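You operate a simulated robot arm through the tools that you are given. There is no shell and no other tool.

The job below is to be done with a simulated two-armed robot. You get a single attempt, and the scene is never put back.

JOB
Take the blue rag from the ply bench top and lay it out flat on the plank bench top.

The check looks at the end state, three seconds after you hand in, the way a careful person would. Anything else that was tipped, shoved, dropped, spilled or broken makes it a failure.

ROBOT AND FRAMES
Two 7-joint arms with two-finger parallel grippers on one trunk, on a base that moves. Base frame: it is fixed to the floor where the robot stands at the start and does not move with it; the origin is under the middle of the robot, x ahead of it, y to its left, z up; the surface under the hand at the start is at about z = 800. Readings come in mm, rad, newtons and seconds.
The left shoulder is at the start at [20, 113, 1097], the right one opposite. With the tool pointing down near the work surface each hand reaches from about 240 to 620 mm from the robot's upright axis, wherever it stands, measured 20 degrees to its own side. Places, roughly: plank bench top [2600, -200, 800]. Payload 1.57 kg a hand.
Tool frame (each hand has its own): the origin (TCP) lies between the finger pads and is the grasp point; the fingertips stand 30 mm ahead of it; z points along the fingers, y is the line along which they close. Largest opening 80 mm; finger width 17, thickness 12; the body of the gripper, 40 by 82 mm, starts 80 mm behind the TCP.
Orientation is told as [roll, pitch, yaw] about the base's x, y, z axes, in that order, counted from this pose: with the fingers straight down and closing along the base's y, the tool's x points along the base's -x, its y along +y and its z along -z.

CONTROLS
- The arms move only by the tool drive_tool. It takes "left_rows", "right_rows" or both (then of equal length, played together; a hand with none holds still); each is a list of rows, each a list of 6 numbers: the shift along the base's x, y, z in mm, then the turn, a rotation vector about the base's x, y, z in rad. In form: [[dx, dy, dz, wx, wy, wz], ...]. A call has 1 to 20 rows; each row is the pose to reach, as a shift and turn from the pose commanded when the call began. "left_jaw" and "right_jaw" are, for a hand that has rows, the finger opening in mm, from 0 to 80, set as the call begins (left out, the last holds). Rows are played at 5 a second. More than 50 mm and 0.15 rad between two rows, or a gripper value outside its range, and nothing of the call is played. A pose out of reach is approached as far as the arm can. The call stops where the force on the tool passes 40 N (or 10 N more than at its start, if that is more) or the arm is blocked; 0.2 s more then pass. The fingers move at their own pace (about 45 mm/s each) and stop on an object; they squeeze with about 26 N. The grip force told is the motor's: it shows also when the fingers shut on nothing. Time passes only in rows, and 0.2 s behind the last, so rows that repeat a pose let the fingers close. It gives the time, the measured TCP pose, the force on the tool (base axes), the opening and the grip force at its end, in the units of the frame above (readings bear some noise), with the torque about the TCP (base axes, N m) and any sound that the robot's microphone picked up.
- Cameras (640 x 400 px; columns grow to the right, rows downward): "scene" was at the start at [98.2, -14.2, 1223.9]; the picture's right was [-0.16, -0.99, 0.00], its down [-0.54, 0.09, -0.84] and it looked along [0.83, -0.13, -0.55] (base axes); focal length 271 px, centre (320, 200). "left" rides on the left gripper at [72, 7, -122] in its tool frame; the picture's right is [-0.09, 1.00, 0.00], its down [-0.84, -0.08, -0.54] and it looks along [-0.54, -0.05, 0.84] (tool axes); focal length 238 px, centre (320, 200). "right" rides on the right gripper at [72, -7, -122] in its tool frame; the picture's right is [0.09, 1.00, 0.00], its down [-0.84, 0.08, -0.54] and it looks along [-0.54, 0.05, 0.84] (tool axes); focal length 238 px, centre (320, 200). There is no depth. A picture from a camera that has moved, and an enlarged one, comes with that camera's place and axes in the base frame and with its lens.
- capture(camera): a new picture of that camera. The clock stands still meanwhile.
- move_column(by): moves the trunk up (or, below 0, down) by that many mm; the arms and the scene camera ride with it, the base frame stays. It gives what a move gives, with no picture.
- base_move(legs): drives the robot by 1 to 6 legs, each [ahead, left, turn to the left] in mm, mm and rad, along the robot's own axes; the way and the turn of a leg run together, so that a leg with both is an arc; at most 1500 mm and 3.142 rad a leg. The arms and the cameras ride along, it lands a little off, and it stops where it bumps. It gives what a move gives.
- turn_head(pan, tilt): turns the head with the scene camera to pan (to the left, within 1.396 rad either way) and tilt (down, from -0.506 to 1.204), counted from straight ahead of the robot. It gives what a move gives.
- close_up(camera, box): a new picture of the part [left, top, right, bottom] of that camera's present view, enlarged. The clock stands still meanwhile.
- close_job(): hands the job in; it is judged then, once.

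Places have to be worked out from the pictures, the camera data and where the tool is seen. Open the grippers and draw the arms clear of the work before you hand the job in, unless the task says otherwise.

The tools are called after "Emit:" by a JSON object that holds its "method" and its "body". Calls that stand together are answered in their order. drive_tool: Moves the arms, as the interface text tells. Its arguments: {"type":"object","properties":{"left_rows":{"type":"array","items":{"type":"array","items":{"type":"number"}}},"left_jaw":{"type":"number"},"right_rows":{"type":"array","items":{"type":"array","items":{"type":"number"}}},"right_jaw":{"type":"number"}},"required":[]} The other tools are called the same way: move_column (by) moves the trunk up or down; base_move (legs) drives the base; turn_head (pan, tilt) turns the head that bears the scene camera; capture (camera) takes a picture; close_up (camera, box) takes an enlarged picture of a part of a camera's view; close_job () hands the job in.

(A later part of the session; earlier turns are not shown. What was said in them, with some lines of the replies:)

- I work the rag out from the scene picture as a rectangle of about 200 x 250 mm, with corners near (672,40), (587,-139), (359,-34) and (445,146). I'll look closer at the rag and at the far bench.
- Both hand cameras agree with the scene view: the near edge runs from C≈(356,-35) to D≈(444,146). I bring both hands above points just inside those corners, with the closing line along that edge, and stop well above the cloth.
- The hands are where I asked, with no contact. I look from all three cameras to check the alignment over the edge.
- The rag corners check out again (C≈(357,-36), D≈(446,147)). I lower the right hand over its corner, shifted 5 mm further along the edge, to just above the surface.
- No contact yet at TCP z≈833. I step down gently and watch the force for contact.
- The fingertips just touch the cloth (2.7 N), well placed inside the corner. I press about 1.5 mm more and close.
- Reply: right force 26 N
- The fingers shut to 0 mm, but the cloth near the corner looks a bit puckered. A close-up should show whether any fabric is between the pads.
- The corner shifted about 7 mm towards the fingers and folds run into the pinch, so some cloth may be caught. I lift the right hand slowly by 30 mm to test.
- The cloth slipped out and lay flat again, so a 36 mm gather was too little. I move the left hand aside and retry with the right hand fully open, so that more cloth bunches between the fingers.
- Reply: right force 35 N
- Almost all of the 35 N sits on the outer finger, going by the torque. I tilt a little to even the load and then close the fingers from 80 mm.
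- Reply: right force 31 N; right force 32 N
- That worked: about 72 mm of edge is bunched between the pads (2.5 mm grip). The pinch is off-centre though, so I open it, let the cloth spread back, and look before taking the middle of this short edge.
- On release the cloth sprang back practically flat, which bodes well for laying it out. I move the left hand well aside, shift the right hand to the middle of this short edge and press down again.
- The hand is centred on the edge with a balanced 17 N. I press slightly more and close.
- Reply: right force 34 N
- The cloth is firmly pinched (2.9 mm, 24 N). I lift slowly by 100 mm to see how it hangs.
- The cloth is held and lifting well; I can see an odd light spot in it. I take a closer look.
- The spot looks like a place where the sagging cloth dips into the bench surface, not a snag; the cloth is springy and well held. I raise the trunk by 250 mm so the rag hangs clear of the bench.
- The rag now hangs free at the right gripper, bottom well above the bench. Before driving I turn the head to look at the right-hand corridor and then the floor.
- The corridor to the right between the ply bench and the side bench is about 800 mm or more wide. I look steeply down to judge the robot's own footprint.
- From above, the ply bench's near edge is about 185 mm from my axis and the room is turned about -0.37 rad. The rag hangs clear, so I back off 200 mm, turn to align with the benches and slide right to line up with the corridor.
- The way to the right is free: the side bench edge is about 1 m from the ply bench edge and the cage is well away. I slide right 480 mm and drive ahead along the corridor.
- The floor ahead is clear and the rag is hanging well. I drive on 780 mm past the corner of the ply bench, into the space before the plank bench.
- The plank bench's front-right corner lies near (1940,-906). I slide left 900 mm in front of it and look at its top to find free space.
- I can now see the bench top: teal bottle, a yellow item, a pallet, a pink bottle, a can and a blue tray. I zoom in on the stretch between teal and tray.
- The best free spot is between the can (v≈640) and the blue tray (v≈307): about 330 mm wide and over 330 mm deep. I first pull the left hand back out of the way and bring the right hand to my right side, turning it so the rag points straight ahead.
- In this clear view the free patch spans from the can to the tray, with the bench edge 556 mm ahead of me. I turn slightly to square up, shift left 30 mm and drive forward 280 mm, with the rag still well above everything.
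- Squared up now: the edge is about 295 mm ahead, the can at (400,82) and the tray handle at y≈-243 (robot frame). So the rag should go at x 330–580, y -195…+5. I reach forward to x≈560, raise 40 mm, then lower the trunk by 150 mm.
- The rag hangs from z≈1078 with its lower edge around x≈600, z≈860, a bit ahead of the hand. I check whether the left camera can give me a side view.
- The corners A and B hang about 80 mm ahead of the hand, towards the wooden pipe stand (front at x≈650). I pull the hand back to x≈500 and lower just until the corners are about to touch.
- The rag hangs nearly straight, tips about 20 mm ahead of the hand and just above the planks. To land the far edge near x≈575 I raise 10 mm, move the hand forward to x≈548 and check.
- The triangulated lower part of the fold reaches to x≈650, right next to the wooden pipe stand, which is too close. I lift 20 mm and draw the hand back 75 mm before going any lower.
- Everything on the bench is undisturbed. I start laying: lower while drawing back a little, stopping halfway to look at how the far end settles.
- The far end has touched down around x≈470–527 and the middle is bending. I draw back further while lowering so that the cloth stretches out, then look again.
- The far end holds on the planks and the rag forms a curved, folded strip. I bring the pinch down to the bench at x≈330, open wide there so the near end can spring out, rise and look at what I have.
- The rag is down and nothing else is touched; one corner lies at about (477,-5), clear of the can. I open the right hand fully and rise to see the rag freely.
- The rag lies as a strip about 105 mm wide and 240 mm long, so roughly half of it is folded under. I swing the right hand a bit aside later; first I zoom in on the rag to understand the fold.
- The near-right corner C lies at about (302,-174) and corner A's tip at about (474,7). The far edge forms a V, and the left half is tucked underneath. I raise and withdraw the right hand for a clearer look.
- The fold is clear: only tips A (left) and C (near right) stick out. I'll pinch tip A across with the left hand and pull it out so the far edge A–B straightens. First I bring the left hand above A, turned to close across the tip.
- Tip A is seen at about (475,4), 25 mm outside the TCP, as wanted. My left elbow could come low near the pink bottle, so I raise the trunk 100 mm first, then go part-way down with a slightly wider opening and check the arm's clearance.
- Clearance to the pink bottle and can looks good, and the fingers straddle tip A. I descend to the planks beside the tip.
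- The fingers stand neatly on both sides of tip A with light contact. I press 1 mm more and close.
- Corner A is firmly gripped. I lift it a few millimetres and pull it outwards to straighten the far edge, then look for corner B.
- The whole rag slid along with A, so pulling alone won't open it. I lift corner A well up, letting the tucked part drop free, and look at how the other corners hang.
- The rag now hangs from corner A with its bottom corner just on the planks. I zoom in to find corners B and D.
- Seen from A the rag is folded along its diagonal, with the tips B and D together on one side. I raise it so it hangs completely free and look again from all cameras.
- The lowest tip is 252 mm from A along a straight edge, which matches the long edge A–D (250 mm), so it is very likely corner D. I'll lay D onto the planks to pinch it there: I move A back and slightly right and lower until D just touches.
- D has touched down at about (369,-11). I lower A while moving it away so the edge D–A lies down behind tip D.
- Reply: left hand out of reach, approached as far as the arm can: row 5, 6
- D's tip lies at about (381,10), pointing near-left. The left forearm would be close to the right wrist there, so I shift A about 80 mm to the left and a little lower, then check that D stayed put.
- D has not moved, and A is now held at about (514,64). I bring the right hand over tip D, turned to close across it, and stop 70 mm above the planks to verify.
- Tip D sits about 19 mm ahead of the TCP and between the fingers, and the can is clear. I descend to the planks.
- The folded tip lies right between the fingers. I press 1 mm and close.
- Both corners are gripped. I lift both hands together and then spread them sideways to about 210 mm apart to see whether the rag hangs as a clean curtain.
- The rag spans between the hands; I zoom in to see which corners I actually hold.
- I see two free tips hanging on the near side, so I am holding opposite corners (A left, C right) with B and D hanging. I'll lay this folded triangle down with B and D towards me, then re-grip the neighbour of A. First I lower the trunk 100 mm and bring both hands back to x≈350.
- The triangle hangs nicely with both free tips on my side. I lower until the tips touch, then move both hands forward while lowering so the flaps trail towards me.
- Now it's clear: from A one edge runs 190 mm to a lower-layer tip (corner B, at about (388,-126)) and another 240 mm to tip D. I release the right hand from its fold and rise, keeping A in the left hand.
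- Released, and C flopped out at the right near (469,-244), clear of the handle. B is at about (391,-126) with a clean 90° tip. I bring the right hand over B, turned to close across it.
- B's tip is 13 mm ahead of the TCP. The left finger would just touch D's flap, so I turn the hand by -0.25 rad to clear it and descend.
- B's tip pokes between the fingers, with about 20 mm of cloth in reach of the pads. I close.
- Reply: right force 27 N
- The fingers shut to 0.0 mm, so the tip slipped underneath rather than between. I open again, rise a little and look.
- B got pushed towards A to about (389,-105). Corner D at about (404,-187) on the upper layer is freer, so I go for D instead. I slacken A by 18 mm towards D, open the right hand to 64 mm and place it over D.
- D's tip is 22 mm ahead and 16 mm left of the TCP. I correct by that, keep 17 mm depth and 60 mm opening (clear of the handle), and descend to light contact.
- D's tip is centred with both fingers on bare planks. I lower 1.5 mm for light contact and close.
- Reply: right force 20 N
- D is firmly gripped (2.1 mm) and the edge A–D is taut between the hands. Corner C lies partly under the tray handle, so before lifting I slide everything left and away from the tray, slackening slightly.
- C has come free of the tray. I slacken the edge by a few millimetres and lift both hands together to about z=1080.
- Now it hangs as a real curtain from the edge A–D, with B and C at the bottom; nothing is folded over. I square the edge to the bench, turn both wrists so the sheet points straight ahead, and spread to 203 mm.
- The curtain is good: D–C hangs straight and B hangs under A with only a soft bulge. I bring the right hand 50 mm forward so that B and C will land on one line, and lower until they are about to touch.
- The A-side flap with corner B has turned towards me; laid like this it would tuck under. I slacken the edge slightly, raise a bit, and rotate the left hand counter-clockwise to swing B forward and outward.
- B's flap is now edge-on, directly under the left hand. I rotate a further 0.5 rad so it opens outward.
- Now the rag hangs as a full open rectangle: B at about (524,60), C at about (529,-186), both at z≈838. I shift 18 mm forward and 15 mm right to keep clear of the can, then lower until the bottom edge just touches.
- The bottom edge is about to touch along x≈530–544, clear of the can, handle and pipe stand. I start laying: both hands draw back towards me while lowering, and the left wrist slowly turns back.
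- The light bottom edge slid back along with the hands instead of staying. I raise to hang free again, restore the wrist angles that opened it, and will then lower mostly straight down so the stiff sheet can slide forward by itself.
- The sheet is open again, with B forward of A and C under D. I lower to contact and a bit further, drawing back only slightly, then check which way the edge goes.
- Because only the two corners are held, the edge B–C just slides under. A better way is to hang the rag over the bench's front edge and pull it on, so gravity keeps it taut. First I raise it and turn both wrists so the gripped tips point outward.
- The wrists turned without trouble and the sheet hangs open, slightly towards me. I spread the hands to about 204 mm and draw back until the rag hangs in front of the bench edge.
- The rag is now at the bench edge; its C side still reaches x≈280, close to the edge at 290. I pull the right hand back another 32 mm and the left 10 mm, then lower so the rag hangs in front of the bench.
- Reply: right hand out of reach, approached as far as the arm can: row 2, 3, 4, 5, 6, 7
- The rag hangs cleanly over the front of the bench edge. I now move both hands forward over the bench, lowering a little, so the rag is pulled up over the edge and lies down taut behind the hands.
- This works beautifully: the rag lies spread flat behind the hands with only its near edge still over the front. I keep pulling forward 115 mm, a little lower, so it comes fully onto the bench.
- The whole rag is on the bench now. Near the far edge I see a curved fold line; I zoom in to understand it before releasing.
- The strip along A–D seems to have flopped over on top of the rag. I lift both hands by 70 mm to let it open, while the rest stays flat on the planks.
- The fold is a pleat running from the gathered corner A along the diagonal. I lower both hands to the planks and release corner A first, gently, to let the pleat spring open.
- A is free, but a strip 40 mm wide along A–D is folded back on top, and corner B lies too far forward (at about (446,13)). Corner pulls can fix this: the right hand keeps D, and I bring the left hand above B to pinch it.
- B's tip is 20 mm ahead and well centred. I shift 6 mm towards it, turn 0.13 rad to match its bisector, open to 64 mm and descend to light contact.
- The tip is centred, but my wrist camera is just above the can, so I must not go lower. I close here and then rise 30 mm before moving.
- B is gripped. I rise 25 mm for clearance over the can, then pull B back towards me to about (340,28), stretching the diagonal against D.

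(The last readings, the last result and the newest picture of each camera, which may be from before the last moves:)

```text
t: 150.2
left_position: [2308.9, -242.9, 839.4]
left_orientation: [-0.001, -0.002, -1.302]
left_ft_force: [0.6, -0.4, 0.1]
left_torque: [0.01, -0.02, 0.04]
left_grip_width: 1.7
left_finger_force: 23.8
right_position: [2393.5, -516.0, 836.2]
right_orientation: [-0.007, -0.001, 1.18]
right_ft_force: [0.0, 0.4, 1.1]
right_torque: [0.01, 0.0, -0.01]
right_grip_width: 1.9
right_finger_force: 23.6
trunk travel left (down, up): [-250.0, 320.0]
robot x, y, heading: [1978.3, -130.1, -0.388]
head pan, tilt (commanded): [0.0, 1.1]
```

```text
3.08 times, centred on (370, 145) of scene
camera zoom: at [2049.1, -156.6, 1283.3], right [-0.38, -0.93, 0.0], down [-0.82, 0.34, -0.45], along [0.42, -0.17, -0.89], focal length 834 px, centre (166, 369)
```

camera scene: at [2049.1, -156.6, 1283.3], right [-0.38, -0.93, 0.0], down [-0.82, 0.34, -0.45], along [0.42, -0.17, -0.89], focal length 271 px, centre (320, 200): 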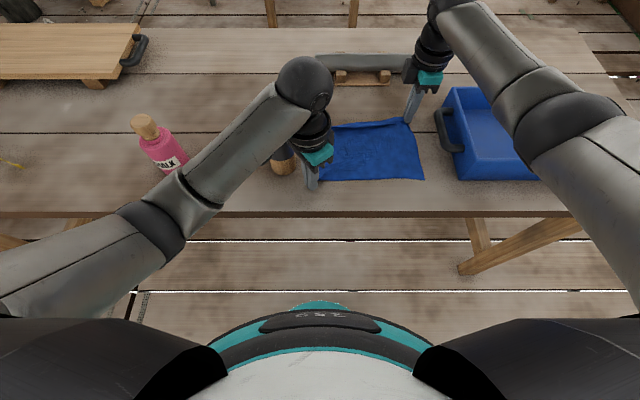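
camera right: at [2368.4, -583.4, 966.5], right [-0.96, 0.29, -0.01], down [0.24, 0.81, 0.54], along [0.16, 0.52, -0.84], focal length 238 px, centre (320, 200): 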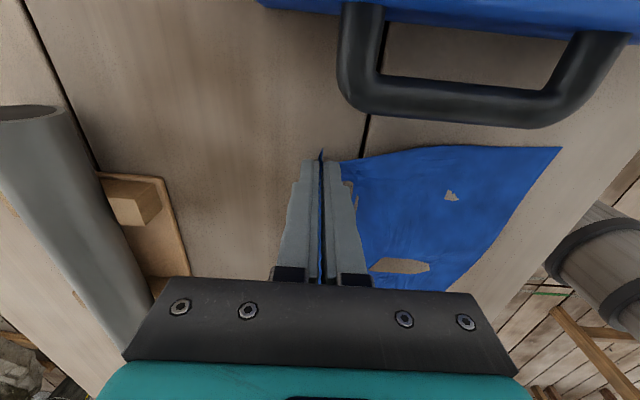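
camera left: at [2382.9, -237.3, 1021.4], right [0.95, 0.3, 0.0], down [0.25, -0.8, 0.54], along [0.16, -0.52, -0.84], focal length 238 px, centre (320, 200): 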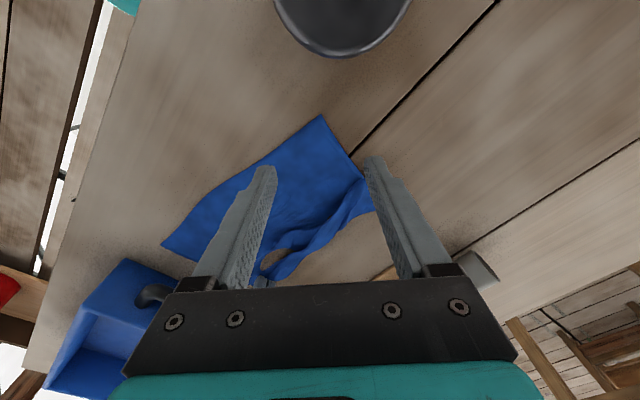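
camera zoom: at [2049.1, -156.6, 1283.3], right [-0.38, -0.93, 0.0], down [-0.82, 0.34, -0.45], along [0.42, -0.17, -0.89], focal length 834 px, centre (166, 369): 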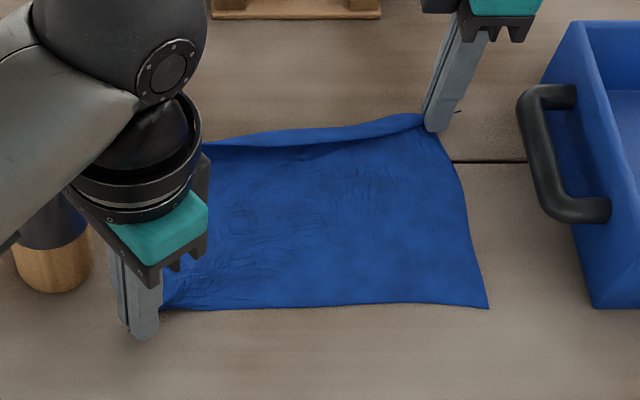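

Excellent: the rag is nearly a full rectangle now; only a narrow strip along the far edge A–D is still turned over. I release B gently and lift the left hand away to see corner A.

Emit:
{"method": "drive_tool", "body": {"left_rows": [[0, 0, -5, 0, 0, 0], [0, 0, -7, 0, 0, 0], [0, 0, -7, 0, 0, 0]]}}

Emit:
{"method": "drive_tool", "body": {"left_rows": [[0, 0, 0, 0, 0, 0], [0, 0, 0, 0, 0, 0], [0, 0, 0, 0, 0, 0], [0, 0, 12, 0, 0, 0], [0, 0, 45, 0, 0, 0], [-10, 20, 85, 0, 0, 0], [-20, 45, 125, 0, 0, 0], [-30, 70, 165, 0, 0, 0], [-30, 70, 165, 0, 0, 0]], "left_jaw": 60}}

Emit:
{"method": "close_up", "body": {"camera": "scene", "box": [280, 80, 460, 210]}}

Emit:
{"method": "capture", "body": {"camera": "left"}}

```text
t: 151.0
left_position: [2310.4, -242.6, 832.4]
left_orientation: [0.0, 0.0, -1.304]
left_ft_force: [-0.9, -0.5, 0.1]
left_torque: [0.0, -0.02, 0.02]
left_grip_width: 1.8
left_finger_force: 23.7
right_position: [2393.8, -515.1, 836.4]
right_orientation: [-0.007, -0.001, 1.181]
right_ft_force: [0.1, 0.5, 0.2]
right_torque: [0.02, 0.02, 0.02]
right_grip_width: 1.6
right_finger_force: 23.4
trunk travel left (down, up): [-250.0, 320.0]
robot x, y, heading: [1982.2, -128.3, -0.388]
head pan, tilt (commanded): [0.0, 1.1]
```

```text
t: 153.0
left_position: [2280.3, -169.1, 998.0]
left_orientation: [0.0, -0.001, -1.302]
left_ft_force: [0.0, -0.8, -0.3]
left_torque: [-0.03, 0.01, -0.02]
left_grip_width: 59.9
left_finger_force: 0.0
right_position: [2393.3, -515.0, 835.7]
right_orientation: [-0.007, -0.001, 1.181]
right_ft_force: [-0.7, -0.2, 1.0]
right_torque: [0.04, -0.02, 0.01]
right_grip_width: 1.9
right_finger_force: 23.3
trunk travel left (down, up): [-250.0, 320.0]
robot x, y, heading: [1980.5, -127.5, -0.385]
head pan, tilt (commanded): [0.0, 1.1]
```

```text
3.08 times, centred on (370, 145) of scene
camera zoom: at [2049.2, -156.6, 1283.3], right [-0.38, -0.93, 0.0], down [-0.82, 0.34, -0.45], along [0.42, -0.17, -0.89], focal length 834 px, centre (166, 369)
```

zoom: 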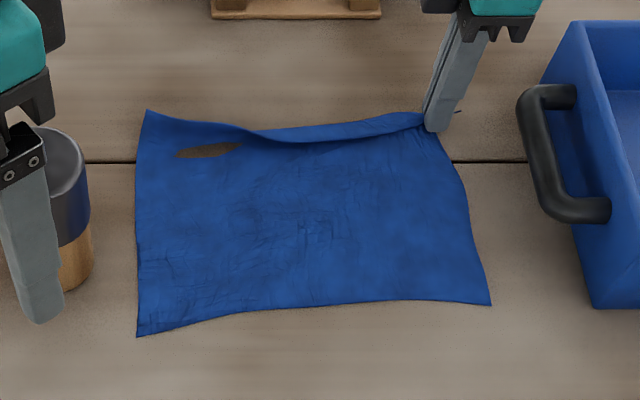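

```text
taken
camera left: at [2266.3, -99.7, 1120.0], right [0.98, 0.17, 0.0], down [0.15, -0.83, 0.54], along [0.09, -0.53, -0.84], focal length 238 px, centre (320, 200)
```

left: 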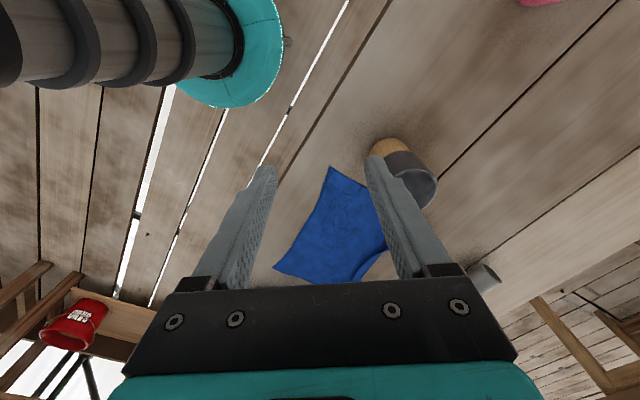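

Corner A has sprung out by itself and the rag is nearly flat. I now release D gently and raise the right hand.

Emit:
{"method": "drive_tool", "body": {"right_rows": [[0, 0, -3, 0, 0, 0], [0, 0, -4, 0, 0, 0], [0, 0, -4, 0, 0, 0]]}}

Emit:
{"method": "drive_tool", "body": {"right_rows": [[0, 0, 0, 0, 0, 0], [0, 0, 0, 0, 0, 0], [0, 0, 0, 0, 0, 0], [0, 0, 12, 0, 0, 0], [0, 0, 45, 0, 0, 0], [0, 0, 85, 0, 0, 0], [0, 0, 125, 0, 0, 0], [0, 0, 165, 0, 0, 0], [-30, 0, 180, 0, 0, 0], [-60, 0, 180, 0, 0, 0]], "right_jaw": 50}}

Emit:
{"method": "capture", "body": {"camera": "scene"}}

Emit:
{"method": "close_up", "body": {"camera": "scene", "box": [280, 80, 460, 210]}}

Emit:
{"method": "capture", "body": {"camera": "right"}}

```text
t: 153.8
left_position: [2279.4, -168.6, 997.9]
left_orientation: [-0.001, 0.0, -1.303]
left_ft_force: [-0.1, -0.6, 0.4]
left_torque: [-0.05, 0.02, -0.01]
left_grip_width: 60.0
left_finger_force: 0.1
right_position: [2393.7, -516.9, 833.4]
right_orientation: [-0.01, 0.0, 1.18]
right_ft_force: [-1.8, -0.9, 12.2]
right_torque: [-0.04, 0.03, 0.01]
right_grip_width: 1.8
right_finger_force: 23.5
trunk travel left (down, up): [-250.0, 320.0]
robot x, y, heading: [1983.8, -128.7, -0.385]
head pan, tilt (commanded): [0.0, 1.1]
```

```text
t: 156.0
left_position: [2279.3, -170.3, 998.1]
left_orientation: [0.0, 0.0, -1.304]
left_ft_force: [-0.4, -0.2, -0.2]
left_torque: [0.0, -0.01, 0.0]
left_grip_width: 60.1
left_finger_force: 0.1
right_position: [2334.1, -514.1, 1012.2]
right_orientation: [-0.006, 0.0, 1.182]
right_ft_force: [-0.3, 1.1, -1.2]
right_torque: [-0.01, -0.04, 0.02]
right_grip_width: 50.0
right_finger_force: 0.1
trunk travel left (down, up): [-250.0, 320.0]
robot x, y, heading: [1981.5, -130.0, -0.388]
head pan, tilt (commanded): [0.0, 1.1]
```

```text
taken
camera scene: at [2048.7, -156.7, 1283.3], right [-0.38, -0.93, 0.0], down [-0.82, 0.34, -0.45], along [0.42, -0.17, -0.89], focal length 271 px, centre (320, 200)
```

scene: 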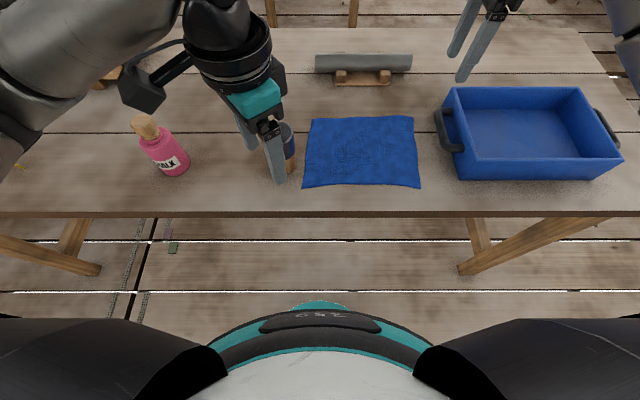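

```text
3.08 times, centred on (370, 145) of scene
camera zoom: at [2048.7, -156.7, 1283.3], right [-0.38, -0.93, 0.0], down [-0.82, 0.34, -0.45], along [0.42, -0.17, -0.89], focal length 834 px, centre (166, 369)
```

zoom: 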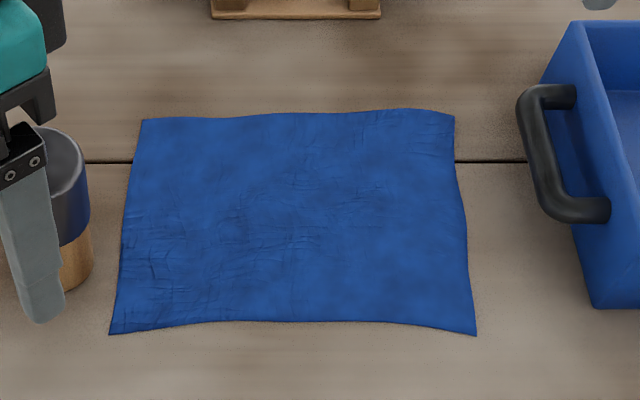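

```text
taken
camera right: at [2311.3, -585.0, 1135.3], right [-0.96, 0.29, -0.01], down [0.24, 0.81, 0.54], along [0.16, 0.52, -0.84], focal length 238 px, centre (320, 200)
```

right: 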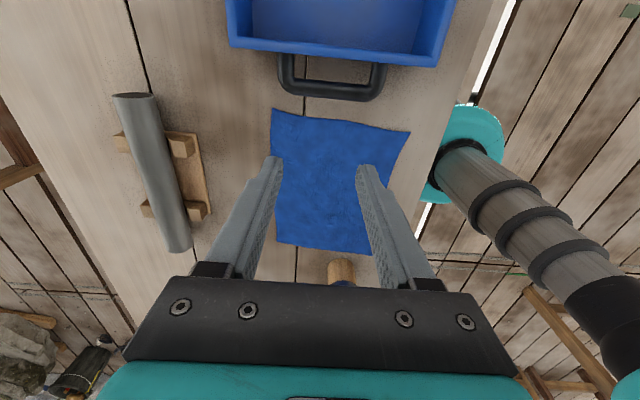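

The rag now lies completely flat and open on the plank bench, with gaps of roughly 20 mm to the can and more to the tray handle. I raise both hands straight up and then withdraw them.

Emit:
{"method": "drive_tool", "body": {"left_rows": [[0, 0, 35, 0, 0, 0], [0, 0, 70, 0, 0, 0], [0, 0, 105, 0, 0, 0], [7.5, 18.5, 105, 0, 0, 0], [15, 37, 105, 0, 0, 0], [22.5, 55.5, 105, 0, 0, 0], [30.3, 74.1, 105, 0, 0, 0]], "right_rows": [[0, 0, 35, 0, 0, 0], [0, 0, 70, 0, 0, 0], [0, 0, 95, 0, 0, 0], [-35, 6.3, 95, 0, 0, 0], [-70.5, 12.6, 95, 0, 0, 0], [-106, 18.9, 95, 0, 0, 0], [-141, 25.2, 95, 0, 0, 0]]}}

Emit:
{"method": "capture", "body": {"camera": "scene"}}

```text
t: 157.6
left_position: [2309.8, -98.3, 1103.4]
left_orientation: [0.0, 0.002, -1.303]
left_ft_force: [0.0, 0.6, 0.3]
left_torque: [0.01, -0.02, -0.01]
left_grip_width: 59.5
left_finger_force: 0.1
right_position: [2191.5, -491.3, 1106.7]
right_orientation: [-0.007, 0.0, 1.179]
right_ft_force: [-0.8, 0.2, 0.4]
right_torque: [0.03, -0.01, 0.01]
right_grip_width: 49.8
right_finger_force: 0.1
trunk travel left (down, up): [-250.0, 320.0]
robot x, y, heading: [1977.1, -127.0, -0.39]
head pan, tilt (commanded): [0.0, 1.1]
```

```text
taken
camera scene: at [2048.5, -156.2, 1283.3], right [-0.38, -0.93, 0.0], down [-0.82, 0.34, -0.45], along [0.42, -0.17, -0.89], focal length 271 px, centre (320, 200)
```

scene: 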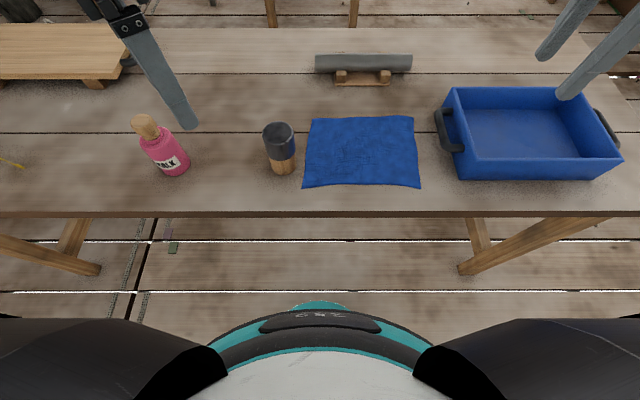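

The rag is flat and the can, bottle, tray and pipe all stand as before. I raise the trunk for clearance and back the robot away from the bench.

Emit:
{"method": "move_column", "body": {"by": 120}}

Emit:
{"method": "base_move", "body": {"legs": [[-350, 0, 0]]}}

Emit:
{"method": "turn_head", "body": {"pan": 0.0, "tilt": 0.7}}

Emit:
{"method": "capture", "body": {"camera": "scene"}}

Emit:
{"method": "close_up", "body": {"camera": "scene", "box": [240, 120, 460, 270]}}

```text
t: 159.1
left_position: [2310.8, -99.6, 1223.5]
left_orientation: [0.001, 0.002, -1.303]
left_ft_force: [0.6, 0.2, 0.3]
left_torque: [-0.03, 0.02, 0.02]
left_grip_width: 59.7
left_finger_force: 0.0
right_position: [2191.1, -491.6, 1226.8]
right_orientation: [-0.006, 0.001, 1.181]
right_ft_force: [0.0, 0.4, 0.1]
right_torque: [0.0, 0.02, -0.01]
right_grip_width: 50.3
right_finger_force: 0.1
trunk travel left (down, up): [-370.0, 200.0]
robot x, y, heading: [1983.8, -129.3, -0.386]
head pan, tilt (commanded): [0.0, 1.1]
```

```text
t: 161.4
left_position: [1984.9, 34.4, 1222.4]
left_orientation: [0.002, -0.001, -1.298]
left_ft_force: [-0.3, 0.6, 1.3]
left_torque: [0.01, -0.01, 0.02]
left_grip_width: 60.0
left_finger_force: 0.1
right_position: [1868.3, -358.8, 1227.2]
right_orientation: [-0.006, 0.0, 1.185]
right_ft_force: [-0.4, 0.7, -0.3]
right_torque: [-0.01, 0.04, 0.0]
right_grip_width: 50.2
right_finger_force: 0.0
trunk travel left (down, up): [-370.0, 200.0]
robot x, y, heading: [1655.3, 2.2, -0.386]
head pan, tilt (commanded): [0.0, 1.1]
```

```text
t: 162.2
left_position: [1985.5, 33.9, 1223.7]
left_orientation: [0.001, 0.0, -1.298]
left_ft_force: [0.1, -0.1, -0.3]
left_torque: [-0.02, 0.04, 0.02]
left_grip_width: 59.8
left_finger_force: 0.0
right_position: [1869.2, -359.9, 1228.3]
right_orientation: [-0.006, 0.0, 1.187]
right_ft_force: [0.0, 0.9, -0.4]
right_torque: [0.02, -0.02, -0.02]
right_grip_width: 49.9
right_finger_force: 0.0
trunk travel left (down, up): [-370.0, 200.0]
robot x, y, heading: [1656.2, 6.1, -0.385]
head pan, tilt (commanded): [0.0, 0.7]
```

```text
taken
camera scene: at [1744.9, -32.8, 1433.2], right [-0.37, -0.93, 0.0], down [-0.6, 0.24, -0.76], along [0.71, -0.29, -0.64], focal length 271 px, centre (320, 200)
```

scene: 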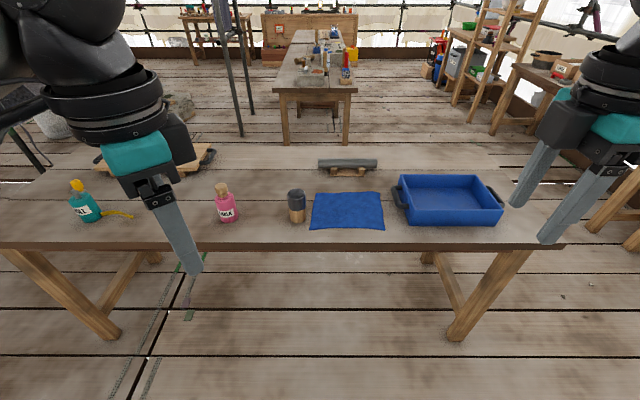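

```text
2.67 times, centred on (350, 195) of scene
camera zoom: at [1744.9, -32.8, 1433.2], right [-0.37, -0.93, 0.0], down [-0.6, 0.24, -0.76], along [0.71, -0.29, -0.64], focal length 723 px, centre (240, 213)
```

zoom: 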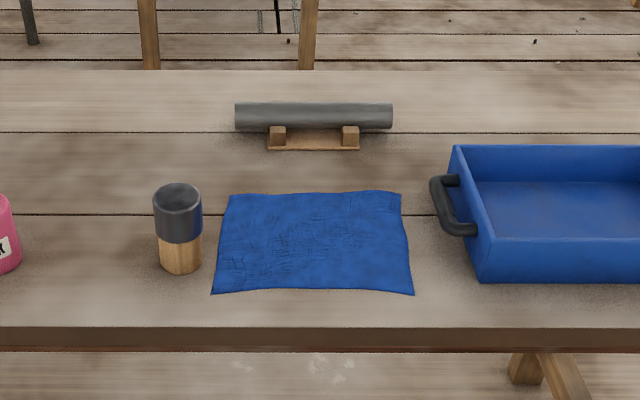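

The blue rag lies flat and fully on the plank bench, nothing else on that bench has moved, and both grippers are empty, open and well clear. I hand the job in.

Emit:
{"method": "close_job", "body": {}}

```text
The job is handed in.
```

The blue rag is now laid out flat on the plank bench, fully on the top, between the can and the blue tray. I handed the job in with both grippers open and empty and the robot backed away from the bench.

- **Plank bench:** in the last pictures the can, pink bottle, tray, pipe and pallet stood where they were at the start. The closest gap is about 20 mm, between the rag and the can.
- **Ply bench:** I did not look at it again after taking the rag and driving off. The drive reported no bumps, and I saw nothing touched while I was working there.
- **How it went:** the first attempts left the rag folded. I then pulled it onto the bench over the front edge and straightened it by its corners.
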